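You operate a simulated robot arm through the tools that you are given. There is no shell and no other tool.

The job below is to be done with a simulated robot arm. You get a single attempt, and the scene is never put back.

TASK
Switch on, test the lamps, pick recipe 4 and start the pumps.
Fine: main switch on first; hold the lamp test key down for at least two seconds; key switch to run before the green start button.

It is judged by the outcome, as a careful person would: the job done as asked, and still so three seconds after it is handed in. It fails if anything else is knocked over, pushed out of place, dropped, spilled or broken.

THE ROBOT
A 7-joint arm with a three-finger gripper, fixed in place. Base frame: the origin is on the floor under the middle of its stand, x ahead of it, y to its left, z up. Units: m, rad, N and s.
With the tool pointing down near the work surface it reaches from about 0.1 to 0.84 m from the base axis. Its first joint turns from -2.897 to 2.897 rad. Payload 2.94 kg.
The tool frame sits at the grasp point between the pads (the TCP): z along the fingers, y along the line on which they close. The tips reach 0.03 m beyond it. The gripper opens to 0.132 m; its body begins 0.107 m behind the TCP.
Orientation is that of the tool frame in the base frame, as a unit quaternion [w, x, y, z]. With the fingers straight down and closing along the base's y, the tool's x points along the base's -x, its y along +y and its z along -z.

THE INTERFACE
- The arm moves only by the tool jog_arm. Its argument "rows" is one flat list of numbers, 7 for each row, row after row: the shift along the tool's x, y, z in units of 30 mm (1.0 is 30 mm), then the turn, a rotation vector about the tool's x, y, z in units of 8 degrees (1.0 is 8 degrees), then the gripper command, from -1 (fully open) to 1 (shut), values between in proportion. In form: [dx, dy, dz, rx, ry, rz, gripper, dx, dy, dz, rx, ry, rz, gripper, ...]. A call has 1 to 20 rows; each row shifts and turns the commanded pose from where the row before left it, along the tool's axes as they then stand. A call with a number of a shift or a turn outside -1 to 1 is refused whole. Rows are played at 5 a second. More than 0.05 m and 0.15 rad between two rows, or a gripper value outside its range, and nothing of the call is played. Where a pose cannot be reached the arm comes as near as it can. A force on the tool above 40 N (or 10 N above the force at the start of the call, whichever is more), or a blocked arm, ends the call early, and 0.2 s more pass. The fingers move at their own pace (about 0.0374 m/s each) and stop on an object; they squeeze with about 31 N. The grip force told is the motor's: it shows also when the fingers shut on nothing. Time passes only in rows, and 0.2 s behind the last, so rows that do not move let the fingers close. The reply holds the time, the measured pose of the TCP, the force on the tool along the base axes, the opening and the grip force, in the units named above and with some noise, with the torque about the TCP (base axes, N m) and any sound that the robot's microphone picked up.
- Cameras (640 x 400 px; columns grow to the right, rows downward): "scene" is fixed at [0.0602, -0.5051, 1.8039]; the picture's right is [0.38, -0.93, 0.00], its down [-0.64, -0.26, -0.72] and it looks along [0.67, 0.27, -0.69] (base axes); focal length 342 px, centre (320, 200). "wrist" rides on the gripper at [0.072, 0.003, -0.144] in the tool frame; the picture's right is [-0.04, 1.00, 0.00], its down [-0.88, -0.04, -0.48] and it looks along [-0.48, -0.02, 0.88] (tool axes); focal length 256 px, centre (320, 200). There is no depth. A picture from a camera that has moved, and an enlarged one, comes with that camera's place and axes in the base frame and with its lens. The place of the scene camera against the robot may be out by one fixed shift of up to 0.018 m in any direction.
- snapshot(camera): a new picture of that camera. It takes no simulated time.
- slide_trunk(by): moves the trunk up (or, below 0, down) by that many m; the arm rides with it, the base frame stays. It gives what a move gives, with no picture.
- close_up(camera, box): a new picture of the part [left, top, right, bottom] of that camera's present view, enlarged. It takes no simulated time.
- hand_in(): hands the job in; it is judged then, once.

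Nothing tells you positions but the pictures and the camera data. Unless the task says otherwise, let go and move clear before handing in.

The tools are called after "Emit:" as name(argument=value, ...) on one line, values as JSON. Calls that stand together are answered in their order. jog_arm: Moves the arm, as the interface text tells. Its arguments: {"type":"object","properties":{"rows":{"type":"array","items":{"type":"number"}}},"required":["rows"]} The other tools are called the same way: slide_trunk (by) moves the trunk up or down; snapshot (camera) takes a picture; close_up (camera, box) takes an enlarged picture of a part of a camera's view; hand_in () hands the job in.

At the start:

```text
time_s: 0.0
tool_pos: [0.4668, -0.0371, 1.4135]
tool_rot: [0.0, -0.001, 1.0, 0.0]
wrist_force: [-0.1, 0.0, 0.4]
wrist_torque: [0.01, 0.05, -0.03]
finger_gap: 0.132
finger_force: 0.0
trunk travel left (down, up): [-0.4, 0.14]
```

scene: 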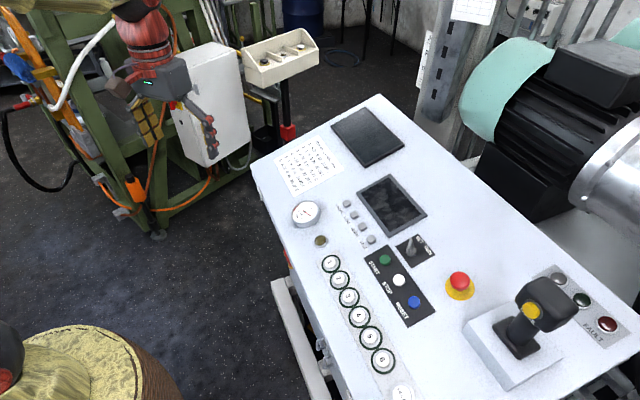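
wrist: 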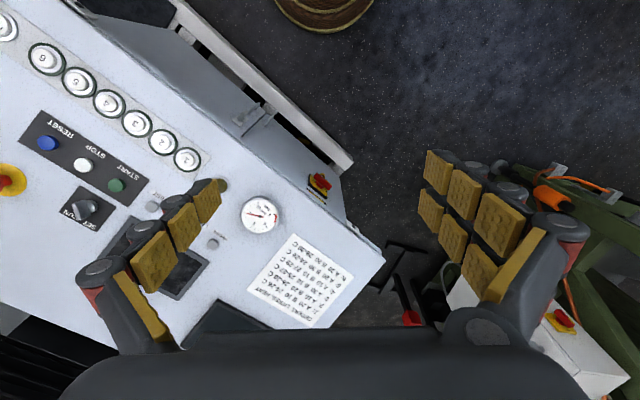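

The scene shows a control desk with numbered round keys 1–6, a START/STOP/RESET plate, a rotary key switch, a red mushroom button, a joystick and lamps. I'll take close looks at the panel first, before any move.

Emit:
close_up(camera="scene", box=[300, 160, 460, 260])

Emit:
close_up(camera="scene", box=[300, 230, 460, 330])

Emit:
close_up(camera="scene", box=[320, 300, 480, 400])

Emit:
close_up(camera="scene", box=[480, 250, 640, 350])

Emit:
close_up(camera="scene", box=[240, 90, 400, 190])

Emit:
close_up(camera="wrist", box=[0, 0, 240, 150])

Emit:
close_up(camera="wrist", box=[120, 130, 360, 280])

```text
4.00 times, centred on (380, 210) of scene
camera zoom: at [0.0602, -0.5051, 1.8039], right [0.38, -0.93, 0.0], down [-0.64, -0.26, -0.72], along [0.67, 0.27, -0.69], focal length 1367 px, centre (80, 160)
```

zoom: 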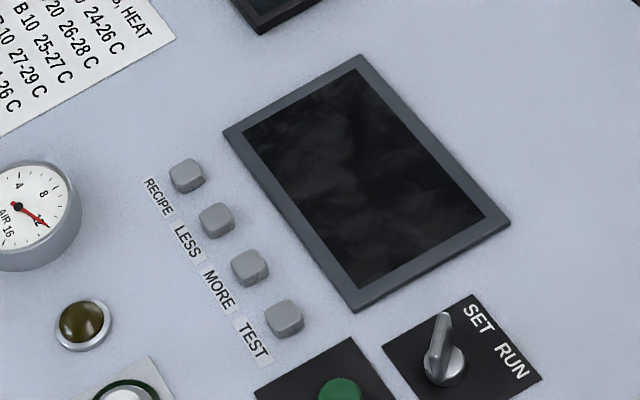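

```text
4.00 times, centred on (380, 280) of scene
camera zoom: at [0.0602, -0.5051, 1.8039], right [0.38, -0.93, 0.0], down [-0.64, -0.26, -0.72], along [0.67, 0.27, -0.69], focal length 1367 px, centre (80, -120)
```

zoom: 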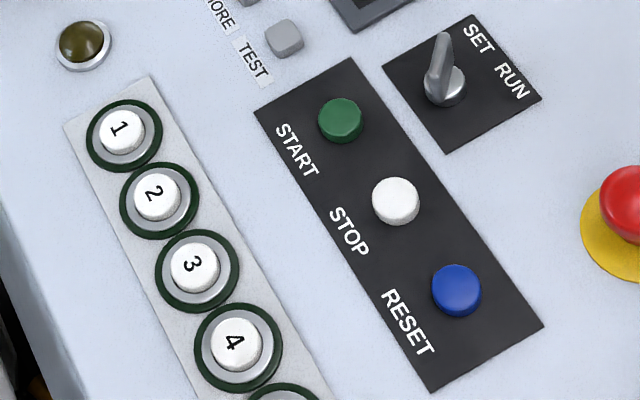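

```text
4.00 times, centred on (400, 350) of scene
camera zoom: at [0.0602, -0.5051, 1.8039], right [0.38, -0.93, 0.0], down [-0.64, -0.26, -0.72], along [0.67, 0.27, -0.69], focal length 1367 px, centre (0, -400)
```

zoom: 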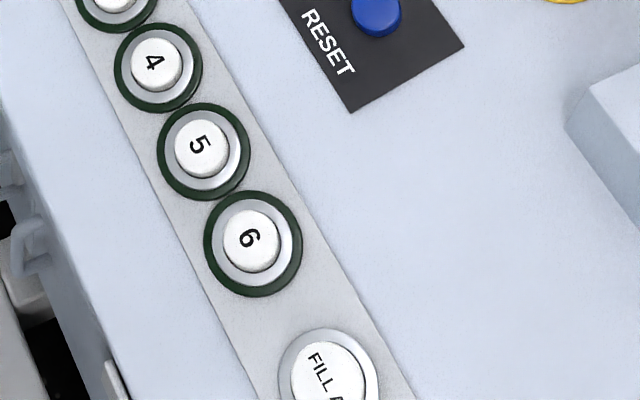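

```text
4.00 times, centred on (560, 300) of scene
camera zoom: at [0.0602, -0.5051, 1.8039], right [0.38, -0.93, 0.0], down [-0.64, -0.26, -0.72], along [0.67, 0.27, -0.69], focal length 1367 px, centre (-640, -200)
```

zoom: 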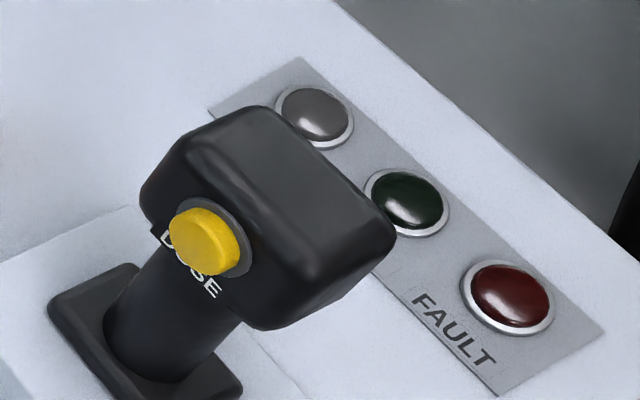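

```text
4.00 times, centred on (320, 140) of scene
camera zoom: at [0.0602, -0.5051, 1.8039], right [0.38, -0.93, 0.0], down [-0.64, -0.26, -0.72], along [0.67, 0.27, -0.69], focal length 1367 px, centre (320, 440)
```

zoom: 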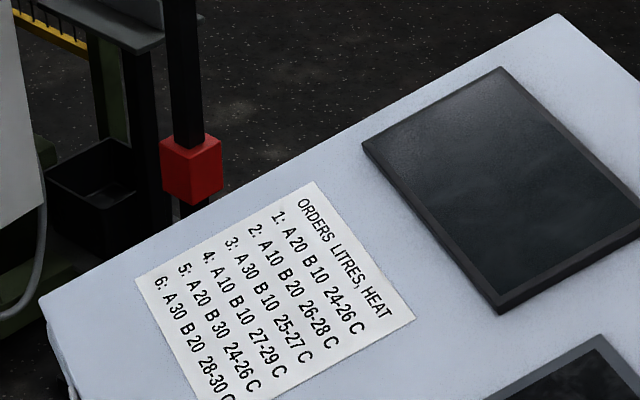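

```text
2.67 times, centred on (120, 75) of wrist
camera zoom: at [0.3959, -0.0347, 1.5559], right [0.04, 1.0, 0.0], down [0.88, -0.04, 0.48], along [0.48, -0.02, -0.88], focal length 683 px, centre (853, 533)
```

zoom: 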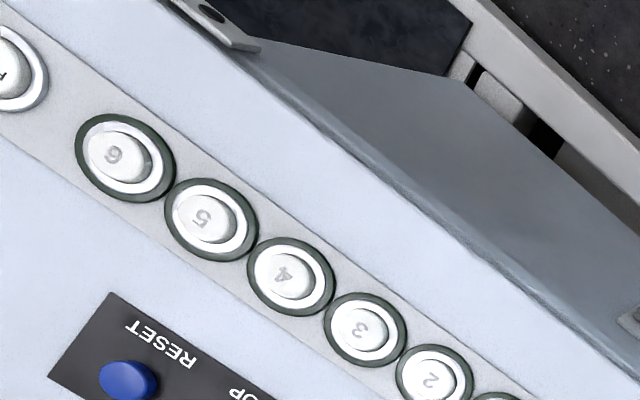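

```text
2.67 times, centred on (240, 205) of wrist
camera zoom: at [0.3959, -0.0347, 1.5559], right [0.04, 1.0, 0.0], down [0.88, -0.04, 0.48], along [0.48, -0.02, -0.88], focal length 683 px, centre (533, 187)
```

zoom: 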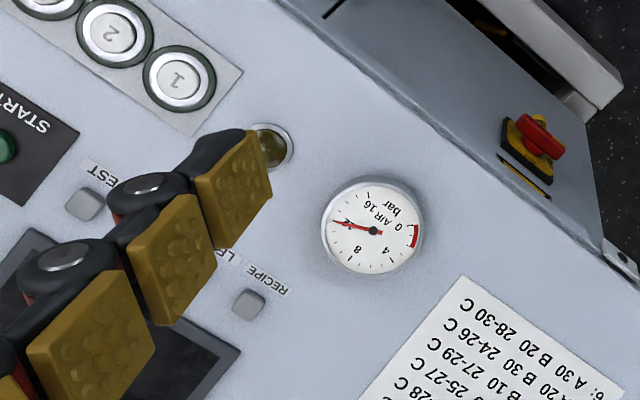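

The desk stands at about 45° in front-right of the base, with its top near z ≈ 1.03–1.05. The main switch looks like the red handle on a yellow plate on the desk's front wall, so I'll zoom in on it and on a few other things.

Emit:
close_up(camera="wrist", box=[280, 150, 360, 200])

Emit:
close_up(camera="scene", box=[260, 230, 340, 280])

Emit:
close_up(camera="scene", box=[160, 20, 340, 170])

Emit:
close_up(camera="wrist", box=[380, 240, 640, 400])

Emit:
close_up(camera="wrist", box=[0, 130, 140, 240])

```text
8.00 times, centred on (320, 175) of wrist
camera zoom: at [0.3959, -0.0347, 1.5559], right [0.04, 1.0, 0.0], down [0.88, -0.04, 0.48], along [0.48, -0.02, -0.88], focal length 2048 px, centre (320, 400)
```

zoom: 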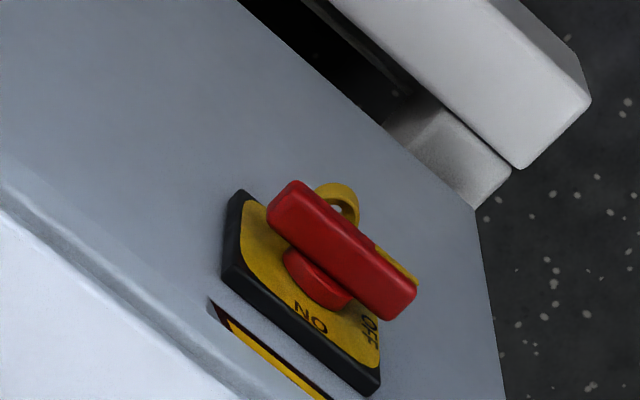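

```text
8.00 times, centred on (300, 255) of scene
camera zoom: at [0.0602, -0.5051, 1.8039], right [0.38, -0.93, 0.0], down [-0.64, -0.26, -0.72], along [0.67, 0.27, -0.69], focal length 2734 px, centre (480, -240)
```

zoom: 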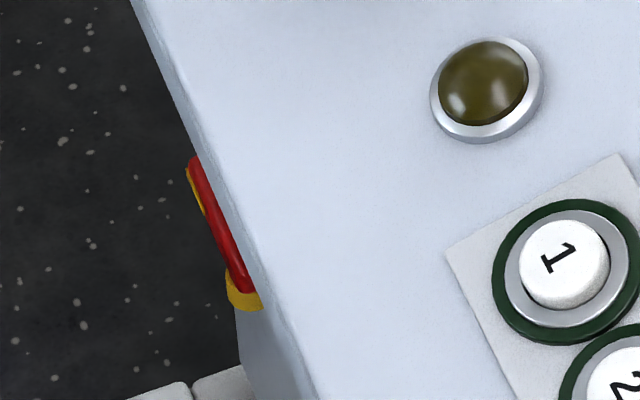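

```text
2.67 times, centred on (250, 95) of scene
camera zoom: at [0.0602, -0.5051, 1.8039], right [0.38, -0.93, 0.0], down [-0.64, -0.26, -0.72], along [0.67, 0.27, -0.69], focal length 911 px, centre (507, 480)
```

zoom: 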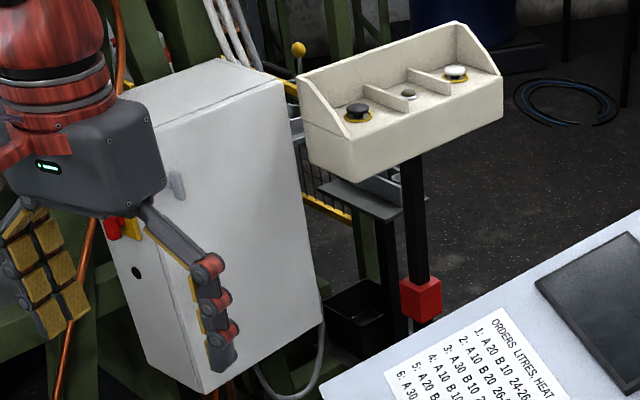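

```text
2.46 times, centred on (510, 320) of wrist
camera zoom: at [0.3959, -0.0347, 1.5559], right [0.04, 1.0, 0.0], down [0.88, -0.04, 0.48], along [0.48, -0.02, -0.88], focal length 630 px, centre (-148, -95)
```

zoom: 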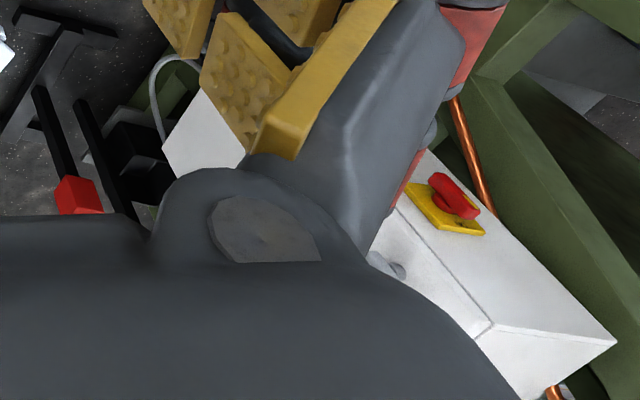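

```text
3.64 times, centred on (70, 185) of wrist
camera zoom: at [0.3959, -0.0347, 1.5559], right [0.04, 1.0, 0.0], down [0.88, -0.04, 0.48], along [0.48, -0.02, -0.88], focal length 931 px, centre (1229, 254)
```

zoom: 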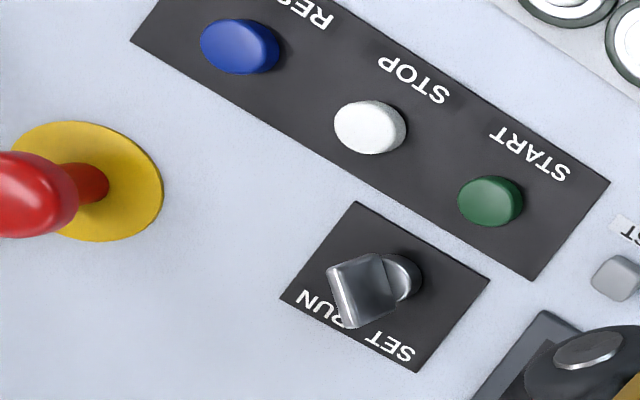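

The front-wall switch is a red rotary handle standing at OFF, with ON at the top of its plate. I'll turn the tool 45° to square up with the desk and move over it for a better look.

Emit:
jog_arm(rows=[0, 0, 0, 0, 0, 0.94, -1, 0, 0, 0, 0, 0, 0.94, -1, 0, 0, 0, 0, 0, 0.94, -1, 0, 0, 0, 0, 0, 0.94, -1, 0, 0, 0, 0, 0, 0.94, -1, 0, 0, 0, 0, 0, 0.925, -1, 0, -0.87, 0, 0, 0, 0, -1, 0, -0.87, 0, 0, 0, 0, -1, 0, -0.87, 0, 0, 0, 0, -1, 0, -0.87, 0, 0, 0, 0, -1])

Emit:
snapshot(camera="wrist")

Emit:
snapshot(camera="scene")

```text
time_s: 2.2
tool_pos: [0.3928, -0.1119, 1.4126]
tool_rot: [0.0, 0.382, 0.924, 0.0]
wrist_force: [0.2, 0.3, -0.9]
wrist_torque: [-0.01, -0.04, -0.01]
finger_gap: 0.1323
finger_force: 0.0
trunk travel left (down, up): [-0.4, 0.14]
```

```text
taken
camera wrist: at [0.345, -0.0594, 1.5556], right [0.74, 0.68, 0.0], down [0.59, -0.65, 0.48], along [0.32, -0.35, -0.88], focal length 256 px, centre (320, 200)
```

wrist: 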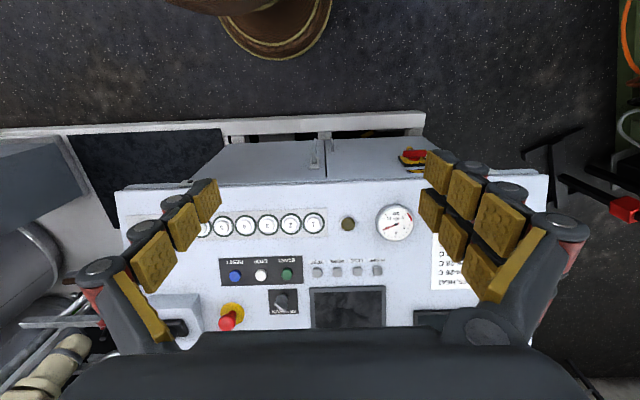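

```text
taken
```

scene: 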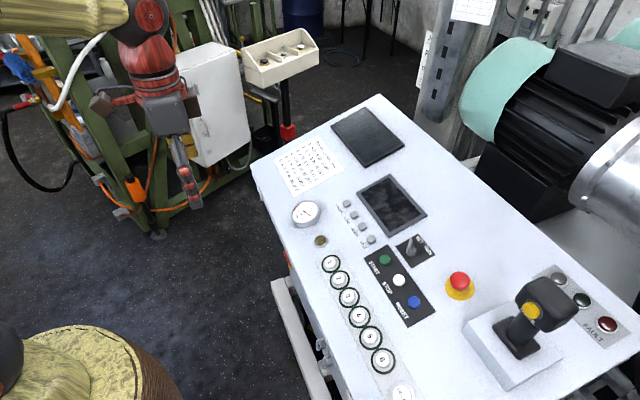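

The desk is squared up in the wrist view. The main switch is low on the front wall at its left end. I'll move left and tilt the tool forward to look at the wall, then lower the trunk.

Emit:
jog_arm(rows=[0, 1, 0, 0, -1, 0, -1, 0, 1, 0, 0, -1, 0, -1, 0, 1, 0, 0, -1, 0, -1, 0, 1, 0, 0, -1, 0, -1, 0, 1, 0, 0, -1, 0, -1, 0, 1, 0, 0, 0, 0, -1, 0, 1, 0, 0, 0, 0, -1, 0, 1, 0, 0, 0, 0, -1])

Emit:
slide_trunk(by=-0.3)

Emit:
snapshot(camera="wrist")

Emit:
snapshot(camera="scene")

```text
time_s: 4.0
tool_pos: [0.5644, 0.0588, 1.4114]
tool_rot: [0.317, 0.358, 0.869, -0.13]
wrist_force: [1.1, 0.0, -0.3]
wrist_torque: [0.0, 0.01, -0.04]
finger_gap: 0.132
finger_force: 0.2
trunk travel left (down, up): [-0.4, 0.14]
```

```text
time_s: 7.0
tool_pos: [0.5634, 0.0587, 1.1129]
tool_rot: [0.315, 0.359, 0.868, -0.131]
wrist_force: [0.6, 0.5, 0.8]
wrist_torque: [-0.02, 0.02, -0.01]
finger_gap: 0.1318
finger_force: 0.0
trunk travel left (down, up): [-0.1, 0.44]
```

```text
taken
camera wrist: at [0.4615, 0.1642, 1.1756], right [0.73, 0.68, 0.03], down [0.23, -0.29, 0.93], along [0.64, -0.67, -0.37], focal length 256 px, centre (320, 200)
```

wrist: 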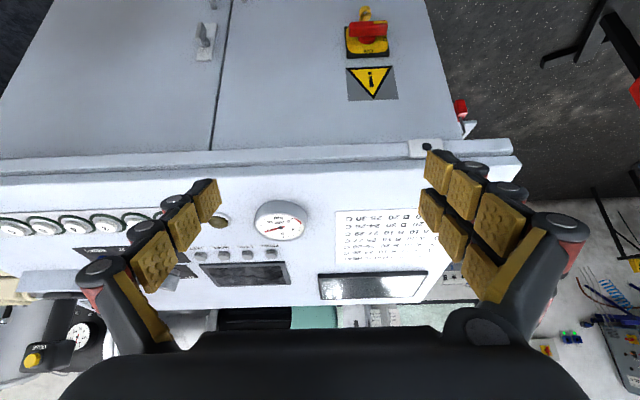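

```text
taken
```

scene: 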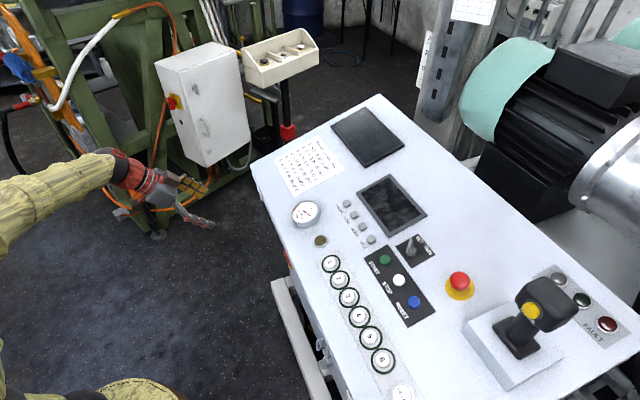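

Now the front wall is visible (upside down in the wrist view): doors, the red/yellow main switch and a warning sign. Zooming in on it.

Emit:
close_up(camera="wrist", box=[320, 0, 432, 70])

Emit:
close_up(camera="wrist", box=[320, 0, 512, 160])

Emit:
close_up(camera="scene", box=[150, 40, 250, 140])

```text
5.71 times, centred on (376, 35) of wrist
camera zoom: at [0.4615, 0.1642, 1.1756], right [0.73, 0.68, 0.03], down [0.23, -0.29, 0.93], along [0.64, -0.67, -0.37], focal length 1463 px, centre (0, 1143)
```

zoom: 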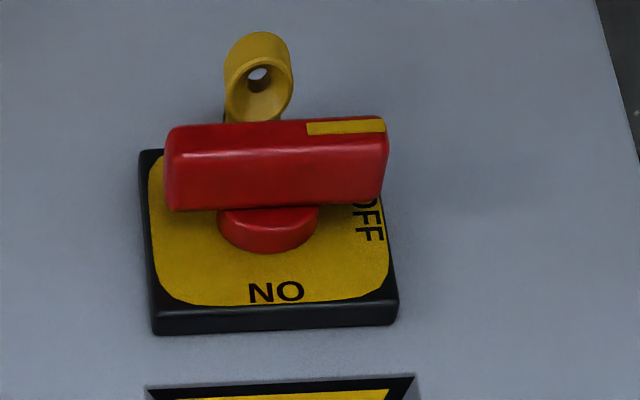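

```text
2.50 times, centred on (416, 80) of wrist
camera zoom: at [0.4615, 0.1642, 1.1756], right [0.73, 0.68, 0.03], down [0.23, -0.29, 0.93], along [0.64, -0.67, -0.37], focal length 640 px, centre (80, 500)
```

zoom: 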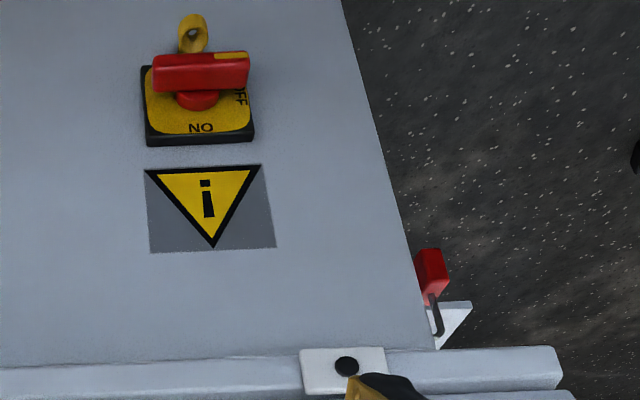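

```text
4.00 times, centred on (200, 90) of scene
camera zoom: at [0.0602, -0.5051, 1.8039], right [0.38, -0.93, 0.0], down [-0.64, -0.26, -0.72], along [0.67, 0.27, -0.69], focal length 1367 px, centre (800, 640)
```

zoom: 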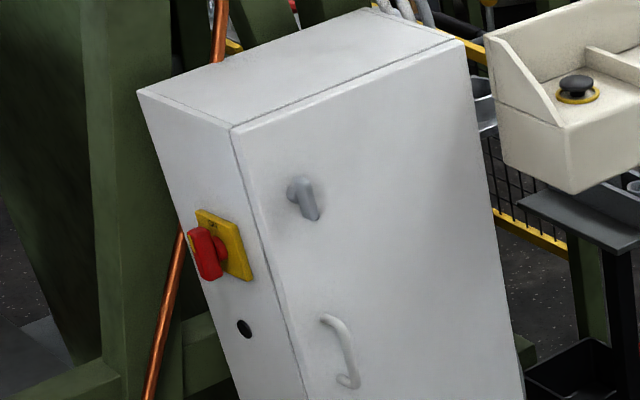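

The switch is clear: the red bar handle's yellow mark points to OFF (room left), and ON is at the top, so it needs a quarter turn clockwise seen from the front. I put the handle at about x 0.835, y −0.04, z 0.59, and I'll go lower for a level look.

Emit:
slide_trunk(by=-0.1)

Emit:
jog_arm(rows=[0, 0.4, 0, 0, -1, 0, -1, 0, 0.4, 0, 0, -1, 0, -1, 0, 0.4, 0, 0, -0.5, 0, -1, 0.866, 0.4, 0.5, 0, 0, 0, -1, 0.866, 0.4, 0.5, 0, 0, 0, -1, 0.866, 0.4, 0.5, 0, 0, 0, -1, 0.866, 0.4, 0.5, 0, 0, 0, -1, 0.866, 0.4, 0.5, 0, 0, 0, -1, 0.866, 0.4, 0.5, 0, 0, 0, -1, 0.866, 0.4, 0.5, 0, 0, 0, -1])

Emit:
snapshot(camera="wrist")

Emit:
snapshot(camera="scene")

```text
time_s: 8.3
tool_pos: [0.5629, 0.0583, 1.013]
tool_rot: [0.316, 0.36, 0.868, -0.13]
wrist_force: [-0.8, 0.8, 0.0]
wrist_torque: [0.0, 0.0, -0.03]
finger_gap: 0.132
finger_force: 0.3
trunk travel left (down, up): [0.0, 0.54]
```

```text
time_s: 10.5
tool_pos: [0.6488, 0.1419, 0.8043]
tool_rot: [0.462, 0.332, 0.8, -0.191]
wrist_force: [0.6, 0.2, 0.3]
wrist_torque: [0.07, 0.04, 0.01]
finger_gap: 0.1321
finger_force: 0.1
trunk travel left (down, up): [0.0, 0.54]
```

```text
taken
camera wrist: at [0.5378, 0.2579, 0.8117], right [0.72, 0.69, 0.04], down [-0.01, -0.05, 1.0], along [0.69, -0.72, -0.03], focal length 256 px, centre (320, 200)
```

wrist: 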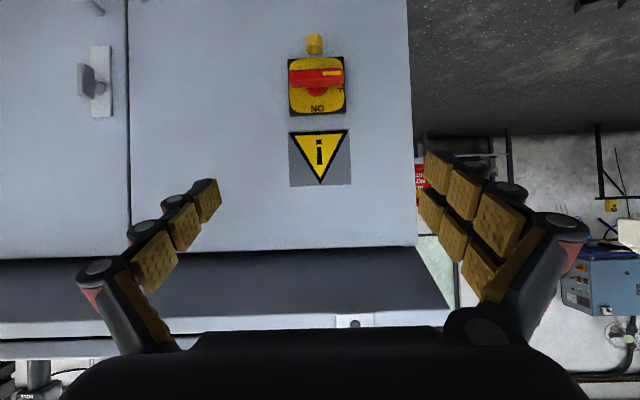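

```text
taken
```

scene: 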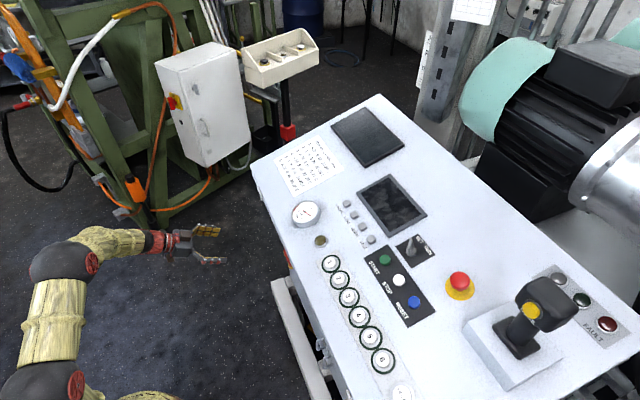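

Now the view is nearly level with the wall, and the switch is straight ahead at l ≈ 0.556 (along the desk), z ≈ 0.59. I'll go lower for a detailed view.

Emit:
jog_arm(rows=[0.866, 0, 0.5, 0, 0, 0, -1, 0.866, 0, 0.5, 0, 0, 0, -1, 0.866, 0, 0.5, 0, 0, 0, -1, 0.866, 0, 0.5, 0, 0, 0, -1, 0.866, 0, 0.5, 0, 0, 0, -1, 0.866, 0, 0.5, 0, 0, 0, -1])

Emit:
snapshot(camera="wrist")

Emit:
close_up(camera="wrist", box=[260, 120, 380, 195])

```text
time_s: 11.9
tool_pos: [0.6492, 0.1423, 0.6227]
tool_rot: [0.462, 0.331, 0.8, -0.191]
wrist_force: [0.0, 0.0, 0.9]
wrist_torque: [0.02, 0.05, 0.0]
finger_gap: 0.1318
finger_force: 0.1
trunk travel left (down, up): [0.0, 0.54]
```

```text
taken
camera wrist: at [0.5378, 0.2584, 0.6309], right [0.72, 0.69, 0.04], down [-0.01, -0.05, 1.0], along [0.69, -0.72, -0.03], focal length 256 px, centre (320, 200)
```

wrist: 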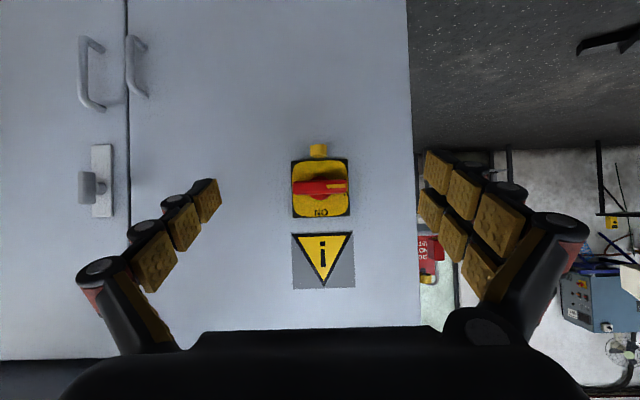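

```text
5.33 times, centred on (320, 158) of wrist
camera zoom: at [0.5378, 0.2584, 0.6309], right [0.72, 0.69, 0.04], down [-0.01, -0.05, 1.0], along [0.69, -0.72, -0.03], focal length 1365 px, centre (320, 427)
```

zoom: 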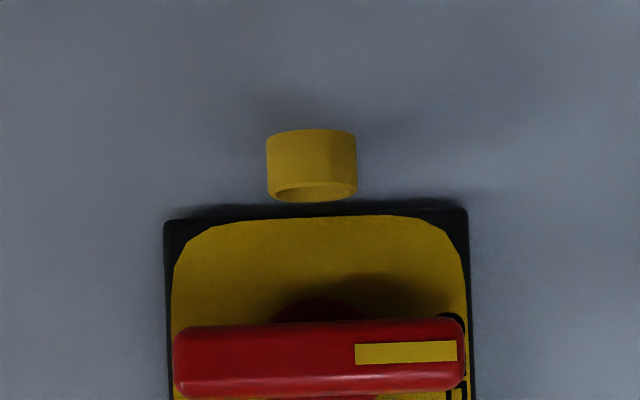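

Emit:
close_up(camera="wrist", box=[260, 135, 380, 225])

```text
4.44 times, centred on (320, 180) of wrist
camera zoom: at [0.5378, 0.2584, 0.6309], right [0.72, 0.69, 0.04], down [-0.01, -0.05, 1.0], along [0.69, -0.72, -0.03], focal length 1138 px, centre (320, 289)
```

zoom: 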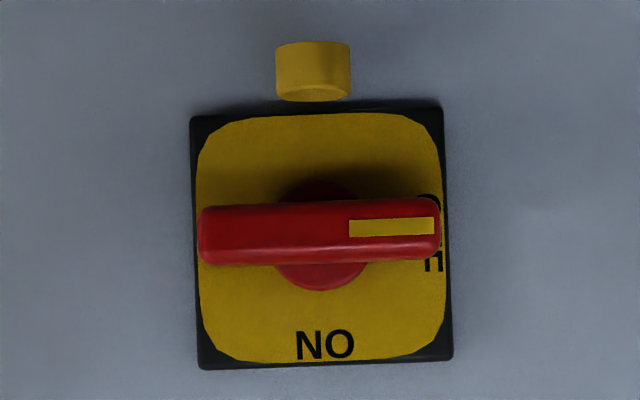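

The switch axis is about l 0.555, z 0.600 with the bar around w 0.61 (distance from base along the desk normal). I'll bring the tool level, move a bit forward, and roll it so the fingers close vertically over the bar.

Emit:
jog_arm(rows=[0, 0, 0, 0, -0.94, 0, -1, 0, 0, 0, 0, -0.94, 0, -1, 0, 0, 0, 0, -0.94, 0, -1, 0, 0, 0, 0, -0.93, 0, -1, 0, 0, 1, 0, 0, 0, -1, 0, 0, 1, 0, 0, 0, -1, 0, 0, 0, 0, 0, -1, -1, 0, 0, 0, 0, 0, -1, -1, 0, 0, 0, 0, 0, -1, -1])

Emit:
snapshot(camera="scene")

Emit:
snapshot(camera="wrist")

```text
time_s: 13.9
tool_pos: [0.6912, 0.0998, 0.6229]
tool_rot: [0.583, 0.127, 0.696, -0.401]
wrist_force: [0.5, 0.1, -0.5]
wrist_torque: [-0.06, -0.04, 0.04]
finger_gap: 0.1321
finger_force: 0.0
trunk travel left (down, up): [0.0, 0.54]
```

```text
taken
```

scene: 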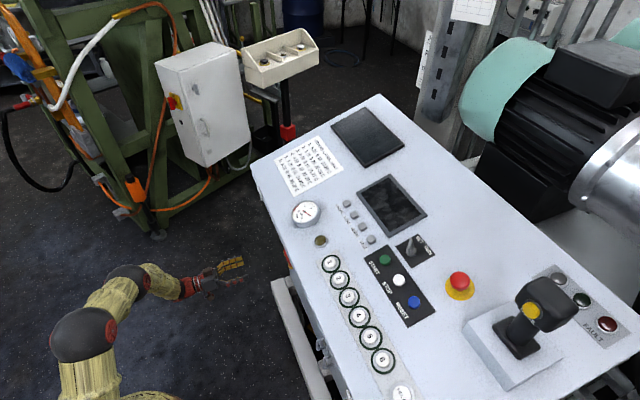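

```text
taken
camera wrist: at [0.5706, 0.1828, 0.5542], right [0.66, 0.66, -0.37], down [-0.11, 0.57, 0.82], along [0.75, -0.5, 0.44], focal length 256 px, centre (320, 200)
```

wrist: 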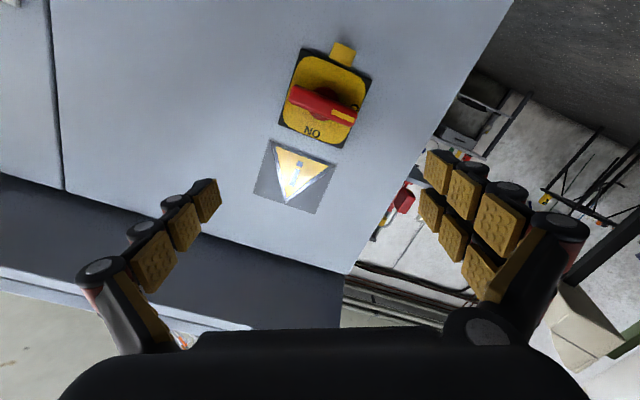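

The roll is working; I'll finish it and align height and sideways position with the switch axis.

Emit:
jog_arm(rows=[0, 0, 0, 0, 0, -1, -1, 0, 0, 0, 0, 0, -1, -1, 0, 0, 0, 0, 0, -1, -1, 0, 0, 0, 0, 0, -1, -1, 0, 0, 0, 0, 0, -1, -1, 0, 0, 0, 0, 0, -1, -1, 0, 0, 0, 0, 0, -1, -1, 0, 0, 0, 0, 0, -1, -1, 0, 0, 0, 0, 0, -0.25, -1, 0.14, 0.76, 0, 0, 0, 0, -1])

Emit:
snapshot(camera="wrist")

```text
time_s: 16.1
tool_pos: [0.6875, 0.0974, 0.6002]
tool_rot: [-0.271, 0.271, -0.653, 0.654]
wrist_force: [0.4, -0.3, 0.3]
wrist_torque: [0.05, 0.06, 0.02]
finger_gap: 0.132
finger_force: 0.2
trunk travel left (down, up): [0.0, 0.54]
```

```text
taken
camera wrist: at [0.5358, 0.1479, 0.5961], right [0.03, 0.03, -1.0], down [0.28, 0.96, 0.04], along [0.96, -0.29, 0.02], focal length 256 px, centre (320, 200)
```

wrist: 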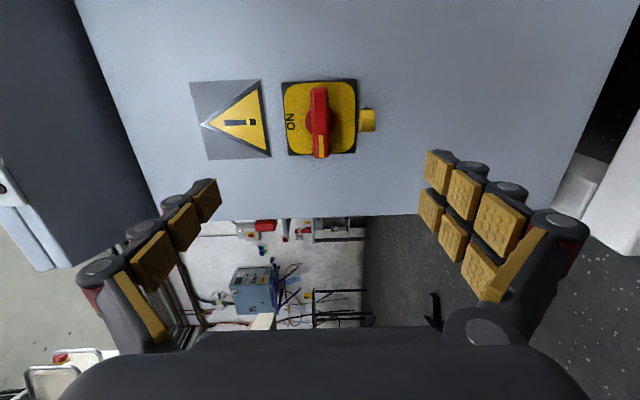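

The bar lies right on the tool axis (centre l ≈ 0.555, z ≈ 0.60). The yellow padlock eye sits about 6 cm below, so I'll narrow the fingers before going in.

Emit:
jog_arm(rows=[0, 0, 0.5, 0, 0, 0, 0.25, 0, 0, 0.5, 0, 0, 0, 0.25, 0, 0, 0.5, 0, 0, 0, 0.25, 0, 0, 0.5, 0, 0, 0, 0.25, 0, 0, 0, 0, 0, 0, 0.25, 0, 0, 0, 0, 0, 0, 0.25])

Emit:
snapshot(camera="wrist")

Emit:
snapshot(camera="scene")

```text
time_s: 17.5
tool_pos: [0.7287, 0.055, 0.5994]
tool_rot: [0.271, -0.27, 0.654, -0.653]
wrist_force: [0.1, -0.7, 0.1]
wrist_torque: [0.01, 0.05, 0.01]
finger_gap: 0.0495
finger_force: 0.0
trunk travel left (down, up): [0.0, 0.54]
```

```text
taken
camera wrist: at [0.5776, 0.1049, 0.5954], right [0.03, 0.03, -1.0], down [0.28, 0.96, 0.04], along [0.96, -0.29, 0.02], focal length 256 px, centre (320, 200)
```

wrist: 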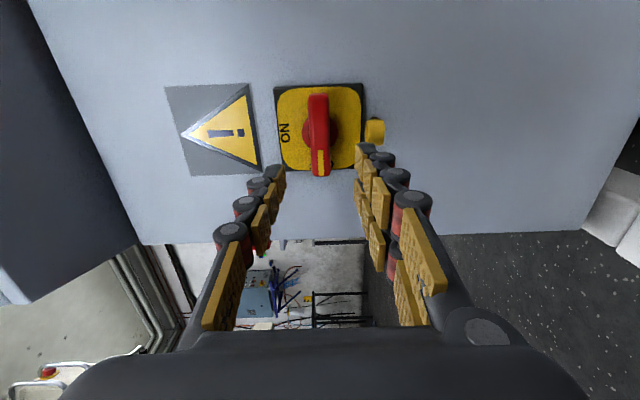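

```text
taken
```

scene: 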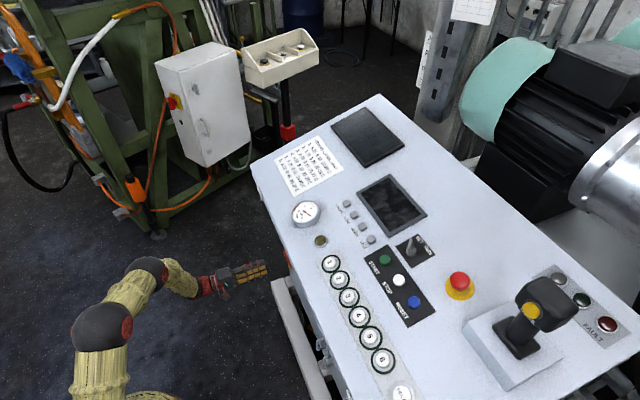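

Fingers are at ±2.5 cm around the bar line, clear of the padlock eye. Advancing so the tips straddle the bar.

Emit:
jog_arm(rows=[0, 0.0, 1, 0, 0, 0, 0.3, 0, 0, 1, 0, 0, 0, 0.3, 0, 0, 1, 0, 0, 0, 0.3, 0, 0, 0.5, 0, 0, 0, 0.3])

Emit:
snapshot(camera="wrist")

Emit:
close_up(camera="wrist", box=[220, 60, 420, 260])

```text
time_s: 18.5
tool_pos: [0.8044, -0.0208, 0.5997]
tool_rot: [-0.27, 0.27, -0.653, 0.654]
wrist_force: [0.5, 0.4, -0.5]
wrist_torque: [-0.01, 0.05, 0.0]
finger_gap: 0.0461
finger_force: 0.1
trunk travel left (down, up): [0.0, 0.54]
```

```text
taken
camera wrist: at [0.6523, 0.0303, 0.5959], right [0.03, 0.03, -1.0], down [0.28, 0.96, 0.04], along [0.96, -0.29, 0.02], focal length 256 px, centre (320, 200)
```

wrist: 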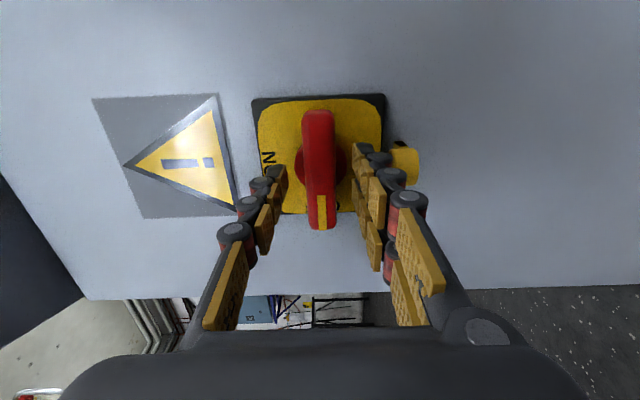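

```text
2.00 times, centred on (320, 160) of wrist
camera zoom: at [0.6523, 0.0303, 0.5959], right [0.03, 0.03, -1.0], down [0.28, 0.96, 0.04], along [0.96, -0.29, 0.02], focal length 512 px, centre (320, 280)
```

zoom: 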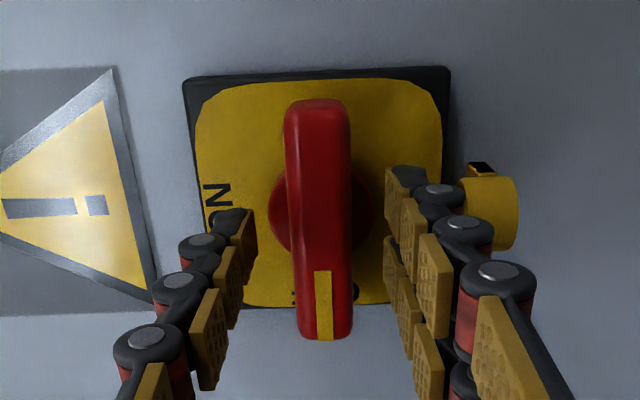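

The tips now straddle the bar by about 1 cm. I'll go 13 mm further in and close on it.

Emit:
jog_arm(rows=[0, 0, 0.43, 0, 0, 0, 0.3, 0, 0, 0, 0, 0, 0, 0.6, 0, 0, 0, 0, 0, 0, 1, 0, 0, 0, 0, 0, 0, 1, 0, 0, 0, 0, 0, 0, 1, 0, 0, 0, 0, 0, 0, 1])

Emit:
close_up(camera="wrist", box=[220, 60, 420, 260])

```text
time_s: 19.9
tool_pos: [0.8129, -0.0291, 0.5993]
tool_rot: [0.27, -0.27, 0.654, -0.653]
wrist_force: [1.3, -0.4, 0.9]
wrist_torque: [-0.1, -0.07, 0.15]
finger_gap: 0.022
finger_force: 45.1
trunk travel left (down, up): [0.0, 0.54]
```

```text
2.00 times, centred on (320, 160) of wrist
camera zoom: at [0.6613, 0.0215, 0.5955], right [0.03, 0.03, -1.0], down [0.28, 0.96, 0.04], along [0.96, -0.29, 0.02], focal length 512 px, centre (320, 280)
```

zoom: 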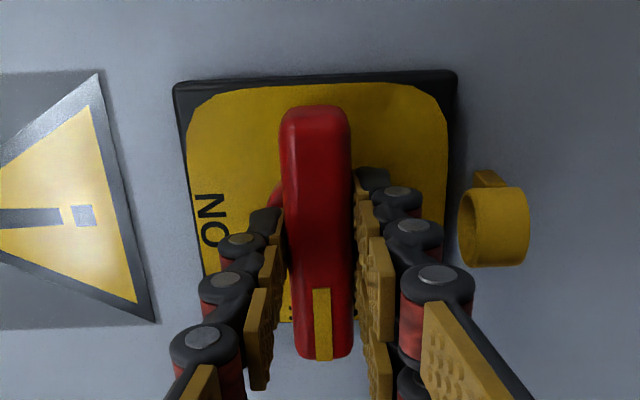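

The bar is held (gap 22 mm) with almost no side force. Turning it clockwise (seen from the front) in steps, watching the torque.

Emit:
jog_arm(rows=[0, 0, 0, 0, 0, 1, 1, 0, 0, 0, 0, 0, 1, 1, 0, 0, 0, 0, 0, 1, 1])

Emit:
close_up(camera="wrist", box=[220, 60, 420, 260])

```text
time_s: 20.7
tool_pos: [0.8145, -0.0289, 0.5997]
tool_rot: [0.401, -0.128, 0.695, -0.582]
wrist_force: [2.4, -1.4, 0.9]
wrist_torque: [-0.07, 0.04, -0.14]
finger_gap: 0.0216
finger_force: 45.1
trunk travel left (down, up): [0.0, 0.54]
```

```text
2.00 times, centred on (320, 160) of wrist
camera zoom: at [0.6667, 0.027, 0.5662], right [0.32, 0.32, -0.89], down [0.22, 0.89, 0.39], along [0.92, -0.32, 0.21], focal length 512 px, centre (320, 280)
```

zoom: 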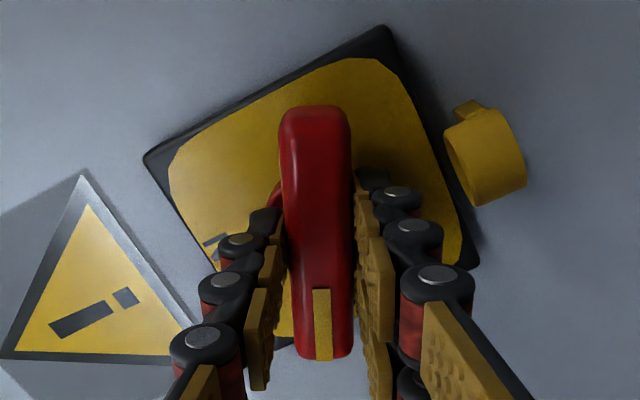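

The handle turns freely with the gripper. Continuing through the remaining 66°.

Emit:
jog_arm(rows=[0, 0, 0, 0, 0, 1, 1, 0, 0, 0, 0, 0, 1, 1, 0, 0, 0, 0, 0, 1, 1, 0, 0, 0, 0, 0, 1, 1, 0, 0, 0, 0, 0, 1, 1, 0, 0, 0, 0, 0, 1, 1, 0, 0, 0, 0, 0, 1, 1, 0, 0, 0, 0, 0, 1, 1, 0, 0, 0, 0, 0, 0.4, 1])

Emit:
snapshot(camera="wrist")

Emit:
close_up(camera="wrist", box=[220, 60, 420, 260])

Emit:
snapshot(camera="scene")

```text
time_s: 22.7
tool_pos: [0.8141, -0.0272, 0.599]
tool_rot: [0.656, 0.277, 0.651, -0.264]
wrist_force: [2.2, -0.6, 0.6]
wrist_torque: [-1.28, 1.05, 0.05]
finger_gap: 0.0215
finger_force: 45.2
trunk travel left (down, up): [0.0, 0.54]
```

```text
taken
camera wrist: at [0.7154, 0.0764, 0.5264], right [0.7, 0.71, 0.06], down [-0.38, 0.3, 0.88], along [0.6, -0.64, 0.47], focal length 256 px, centre (320, 200)
```

wrist: 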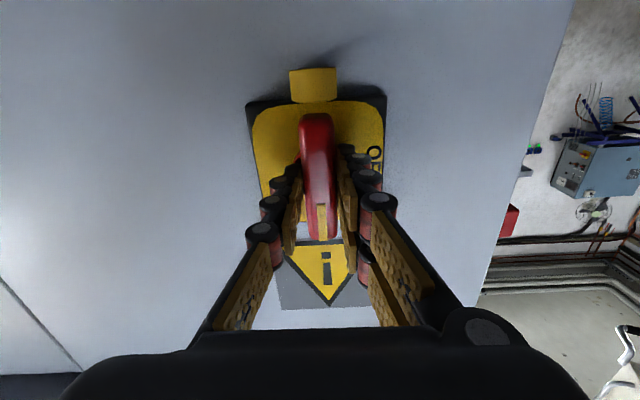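

```text
2.00 times, centred on (320, 160) of wrist
camera zoom: at [0.7154, 0.0764, 0.5264], right [0.7, 0.71, 0.06], down [-0.38, 0.3, 0.88], along [0.6, -0.64, 0.47], focal length 512 px, centre (320, 280)
```

zoom: 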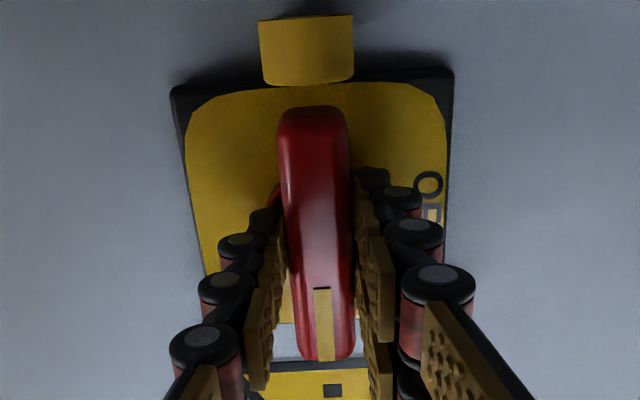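

```text
taken
```

scene: 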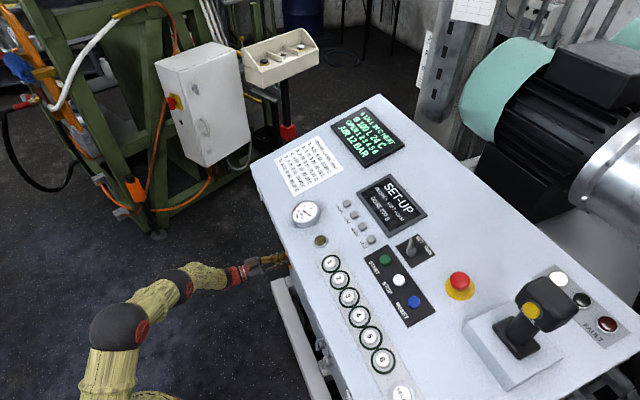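

The desk has come alive: both screens are lit, so the main switch is on (torque shows the end stop). I'll release, back straight out, and read the screens.

Emit:
jog_arm(rows=[0, 0, 0, 0, 0, -0.2, 0.3, 0, 0, 0, 0, 0, 0, 0.3, 0, 0, 0, 0, 0, 0, 0.2, 0, 0, 0, 0, 0, 0, 0.2, 0, 0, -1, 0, 0, 0, 0.2, 0, 0, -1, 0, 0, 0, 0.2, 0, 0, -1, 0, 0, 0, 0.2, 0, 0, -1, 0, 0, 0, 0.2, 0, 0, -1, 0, 0, 0, 0.2])

Emit:
snapshot(camera="wrist")

Emit:
close_up(camera="scene", box=[320, 90, 448, 170])

Emit:
close_up(camera="scene", box=[340, 165, 450, 245])

Emit:
close_up(camera="scene", box=[240, 180, 400, 280])

Emit:
close_up(camera="scene", box=[480, 250, 640, 350])

```text
time_s: 24.7
tool_pos: [0.7062, 0.0776, 0.5981]
tool_rot: [0.652, 0.268, 0.654, -0.273]
wrist_force: [-0.7, -0.5, -0.4]
wrist_torque: [0.0, -0.01, 0.02]
finger_gap: 0.0527
finger_force: 0.0
trunk travel left (down, up): [0.0, 0.54]
```

```text
taken
camera wrist: at [0.6074, 0.1809, 0.5261], right [0.71, 0.71, 0.04], down [-0.36, 0.31, 0.88], along [0.61, -0.63, 0.48], focal length 256 px, centre (320, 200)
```

wrist: 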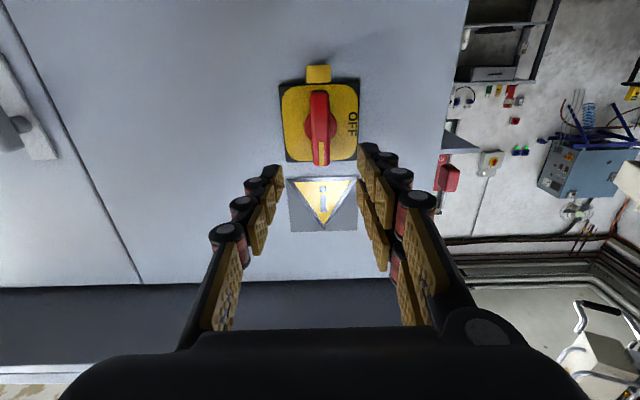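

```text
5.00 times, centred on (384, 130) of scene
camera zoom: at [0.0602, -0.5051, 1.8039], right [0.38, -0.93, 0.0], down [-0.64, -0.26, -0.72], along [0.67, 0.27, -0.69], focal length 1709 px, centre (0, 550)
```

zoom: 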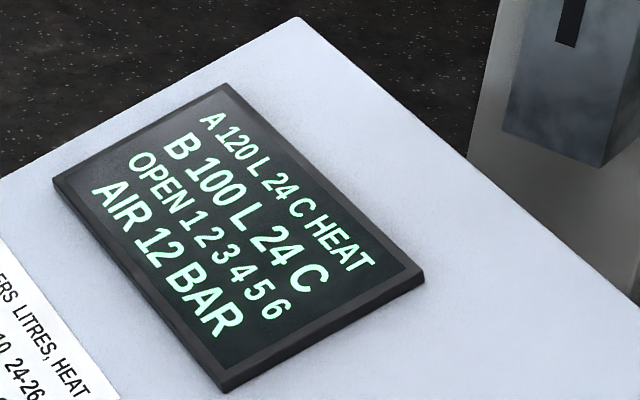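

```text
5.00 times, centred on (395, 205) of scene
camera zoom: at [0.0602, -0.5051, 1.8039], right [0.38, -0.93, 0.0], down [-0.64, -0.26, -0.72], along [0.67, 0.27, -0.69], focal length 1709 px, centre (-55, 175)
```

zoom: 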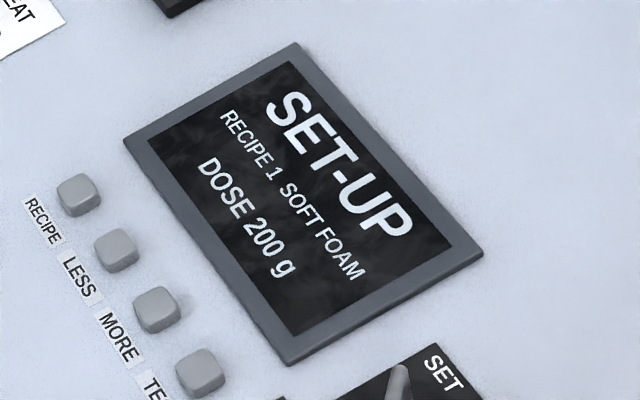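

```text
4.00 times, centred on (320, 230) of scene
camera zoom: at [0.0602, -0.5051, 1.8039], right [0.38, -0.93, 0.0], down [-0.64, -0.26, -0.72], along [0.67, 0.27, -0.69], focal length 1367 px, centre (320, 80)
```

zoom: 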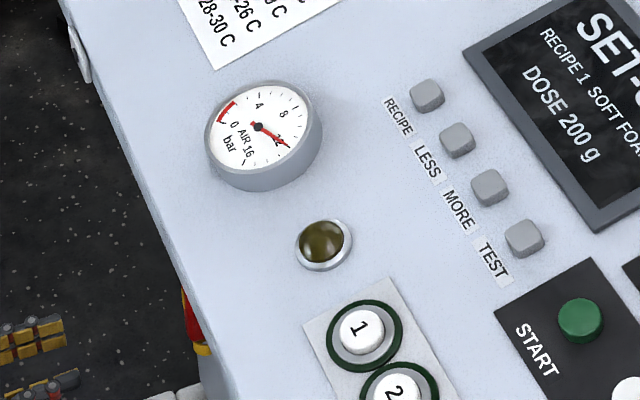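

```text
4.00 times, centred on (560, 300) of scene
camera zoom: at [0.0602, -0.5051, 1.8039], right [0.38, -0.93, 0.0], down [-0.64, -0.26, -0.72], along [0.67, 0.27, -0.69], focal length 1367 px, centre (-640, -200)
```

zoom: 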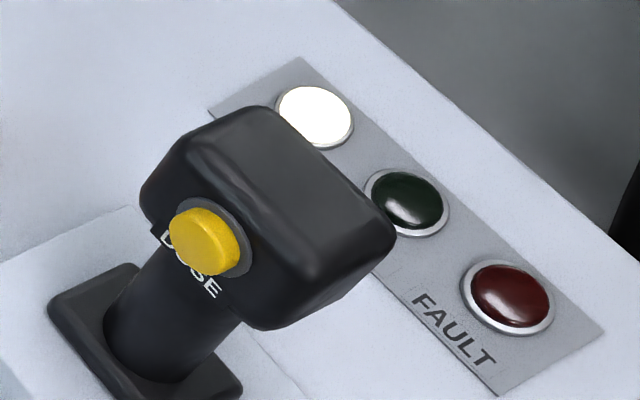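

Main switch is on: the handle mark points up to ON and the screen reads SET-UP / RECIPE 1 SOFT FOAM / DOSE 200 g. Next I'll back off, raise, and bring the tool over the panel to press TEST.

Emit:
jog_arm(rows=[0, 0, -1, 0, 0, 0, 0, 0, 0, -1, 0, 0, 0, 0, 0, 0, -1, 0, 0, 0, 0])

Emit:
slide_trunk(by=0.4)

Emit:
jog_arm(rows=[-1, 0, 0, 0, 0, 0, 1, -1, 0, 0, 0, 0, 0, 1, -1, 0, 0, 0, 0, 0, 1, -1, 0, 0, 0, 0, 0, 1, -1, 0, 0, 0, 0, 0, 1, -1, 0, 0, 0, 0, 0, 1, -1, 0, 0, 0, 0, 0, 1, -1, 0, 0, 0, 0, 0, 1])

Emit:
jog_arm(rows=[0, -1, 0, 0, 1, 0, 1, 0, -1, 0, 0, 1, 0, 1, 0, -1, 0, 0, 1, 0, 1, 0, -1, 0, 0, 1, 0, 1, 0, -1, 0, 0, 1, 0, 1, 0, -1, 0, 0, 1, 0, 1, 0, -1, 0, 0, 1, 0, 1, 0, -1, 0, 0, 1, 0, 1, 0, -1, 0, 0, 1, 0, 1])

Emit:
snapshot(camera="wrist")

Emit:
snapshot(camera="scene")

```text
time_s: 25.5
tool_pos: [0.6419, 0.1424, 0.5992]
tool_rot: [0.652, 0.268, 0.655, -0.273]
wrist_force: [-0.4, 0.1, 0.9]
wrist_torque: [-0.05, -0.02, -0.01]
finger_gap: 0.066
finger_force: 0.0
trunk travel left (down, up): [0.0, 0.54]
```

```text
time_s: 29.4
tool_pos: [0.6427, 0.1415, 0.9994]
tool_rot: [0.652, 0.268, 0.654, -0.273]
wrist_force: [-0.1, 0.2, -0.2]
wrist_torque: [0.01, -0.03, -0.03]
finger_gap: 0.0659
finger_force: 0.1
trunk travel left (down, up): [-0.4, 0.14]
```

```text
time_s: 31.2
tool_pos: [0.643, 0.1423, 1.2392]
tool_rot: [0.652, 0.268, 0.655, -0.273]
wrist_force: [-1.3, -1.6, -0.3]
wrist_torque: [-0.02, -0.03, 0.02]
finger_gap: 0.0002
finger_force: 28.7
trunk travel left (down, up): [-0.4, 0.14]
```

```text
time_s: 33.2
tool_pos: [0.453, -0.0492, 1.2425]
tool_rot: [0.144, 0.378, 0.913, -0.062]
wrist_force: [-0.3, -0.6, 0.1]
wrist_torque: [-0.02, 0.02, 0.0]
finger_gap: 0.0001
finger_force: 29.0
trunk travel left (down, up): [-0.4, 0.14]
```

```text
taken
camera wrist: at [0.3764, 0.0341, 1.3554], right [0.74, 0.68, 0.01], down [0.46, -0.51, 0.72], along [0.49, -0.53, -0.69], focal length 256 px, centre (320, 200)
```

wrist: 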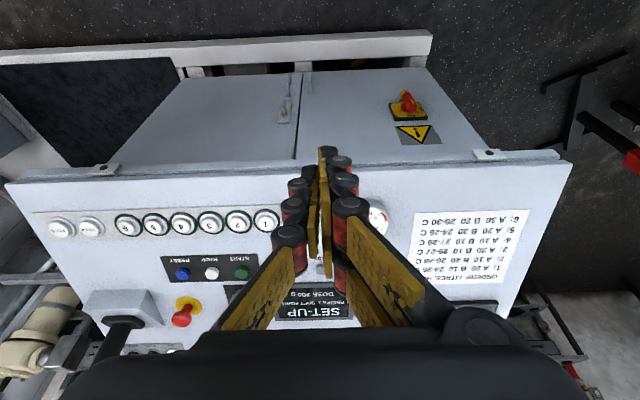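

```text
taken
```

scene: 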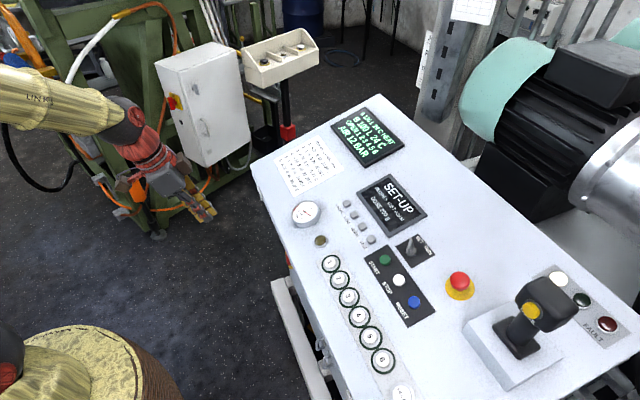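

Emit:
close_up(camera="wrist", box=[250, 120, 410, 280])

Emit:
close_up(camera="scene", box=[100, 80, 260, 240])

```text
2.50 times, centred on (330, 200) of wrist
camera zoom: at [0.3764, 0.0341, 1.3554], right [0.74, 0.68, 0.01], down [0.46, -0.51, 0.72], along [0.49, -0.53, -0.69], focal length 640 px, centre (295, 200)
```

zoom: 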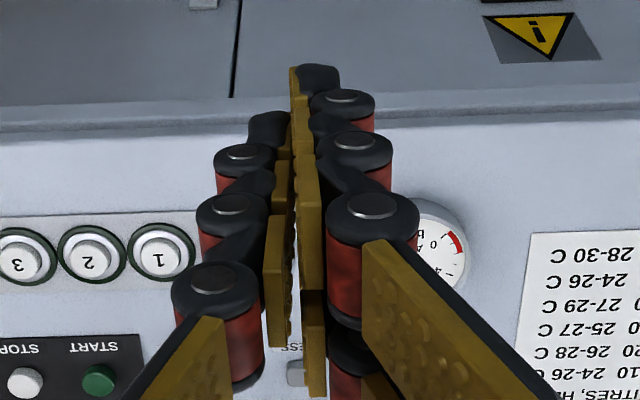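

```text
2.50 times, centred on (180, 160) of scene
camera zoom: at [0.0602, -0.5051, 1.8039], right [0.38, -0.93, 0.0], down [-0.64, -0.26, -0.72], along [0.67, 0.27, -0.69], focal length 854 px, centre (670, 300)
```

zoom: 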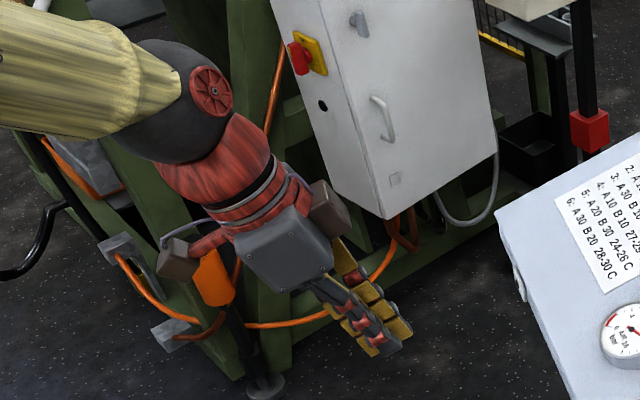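

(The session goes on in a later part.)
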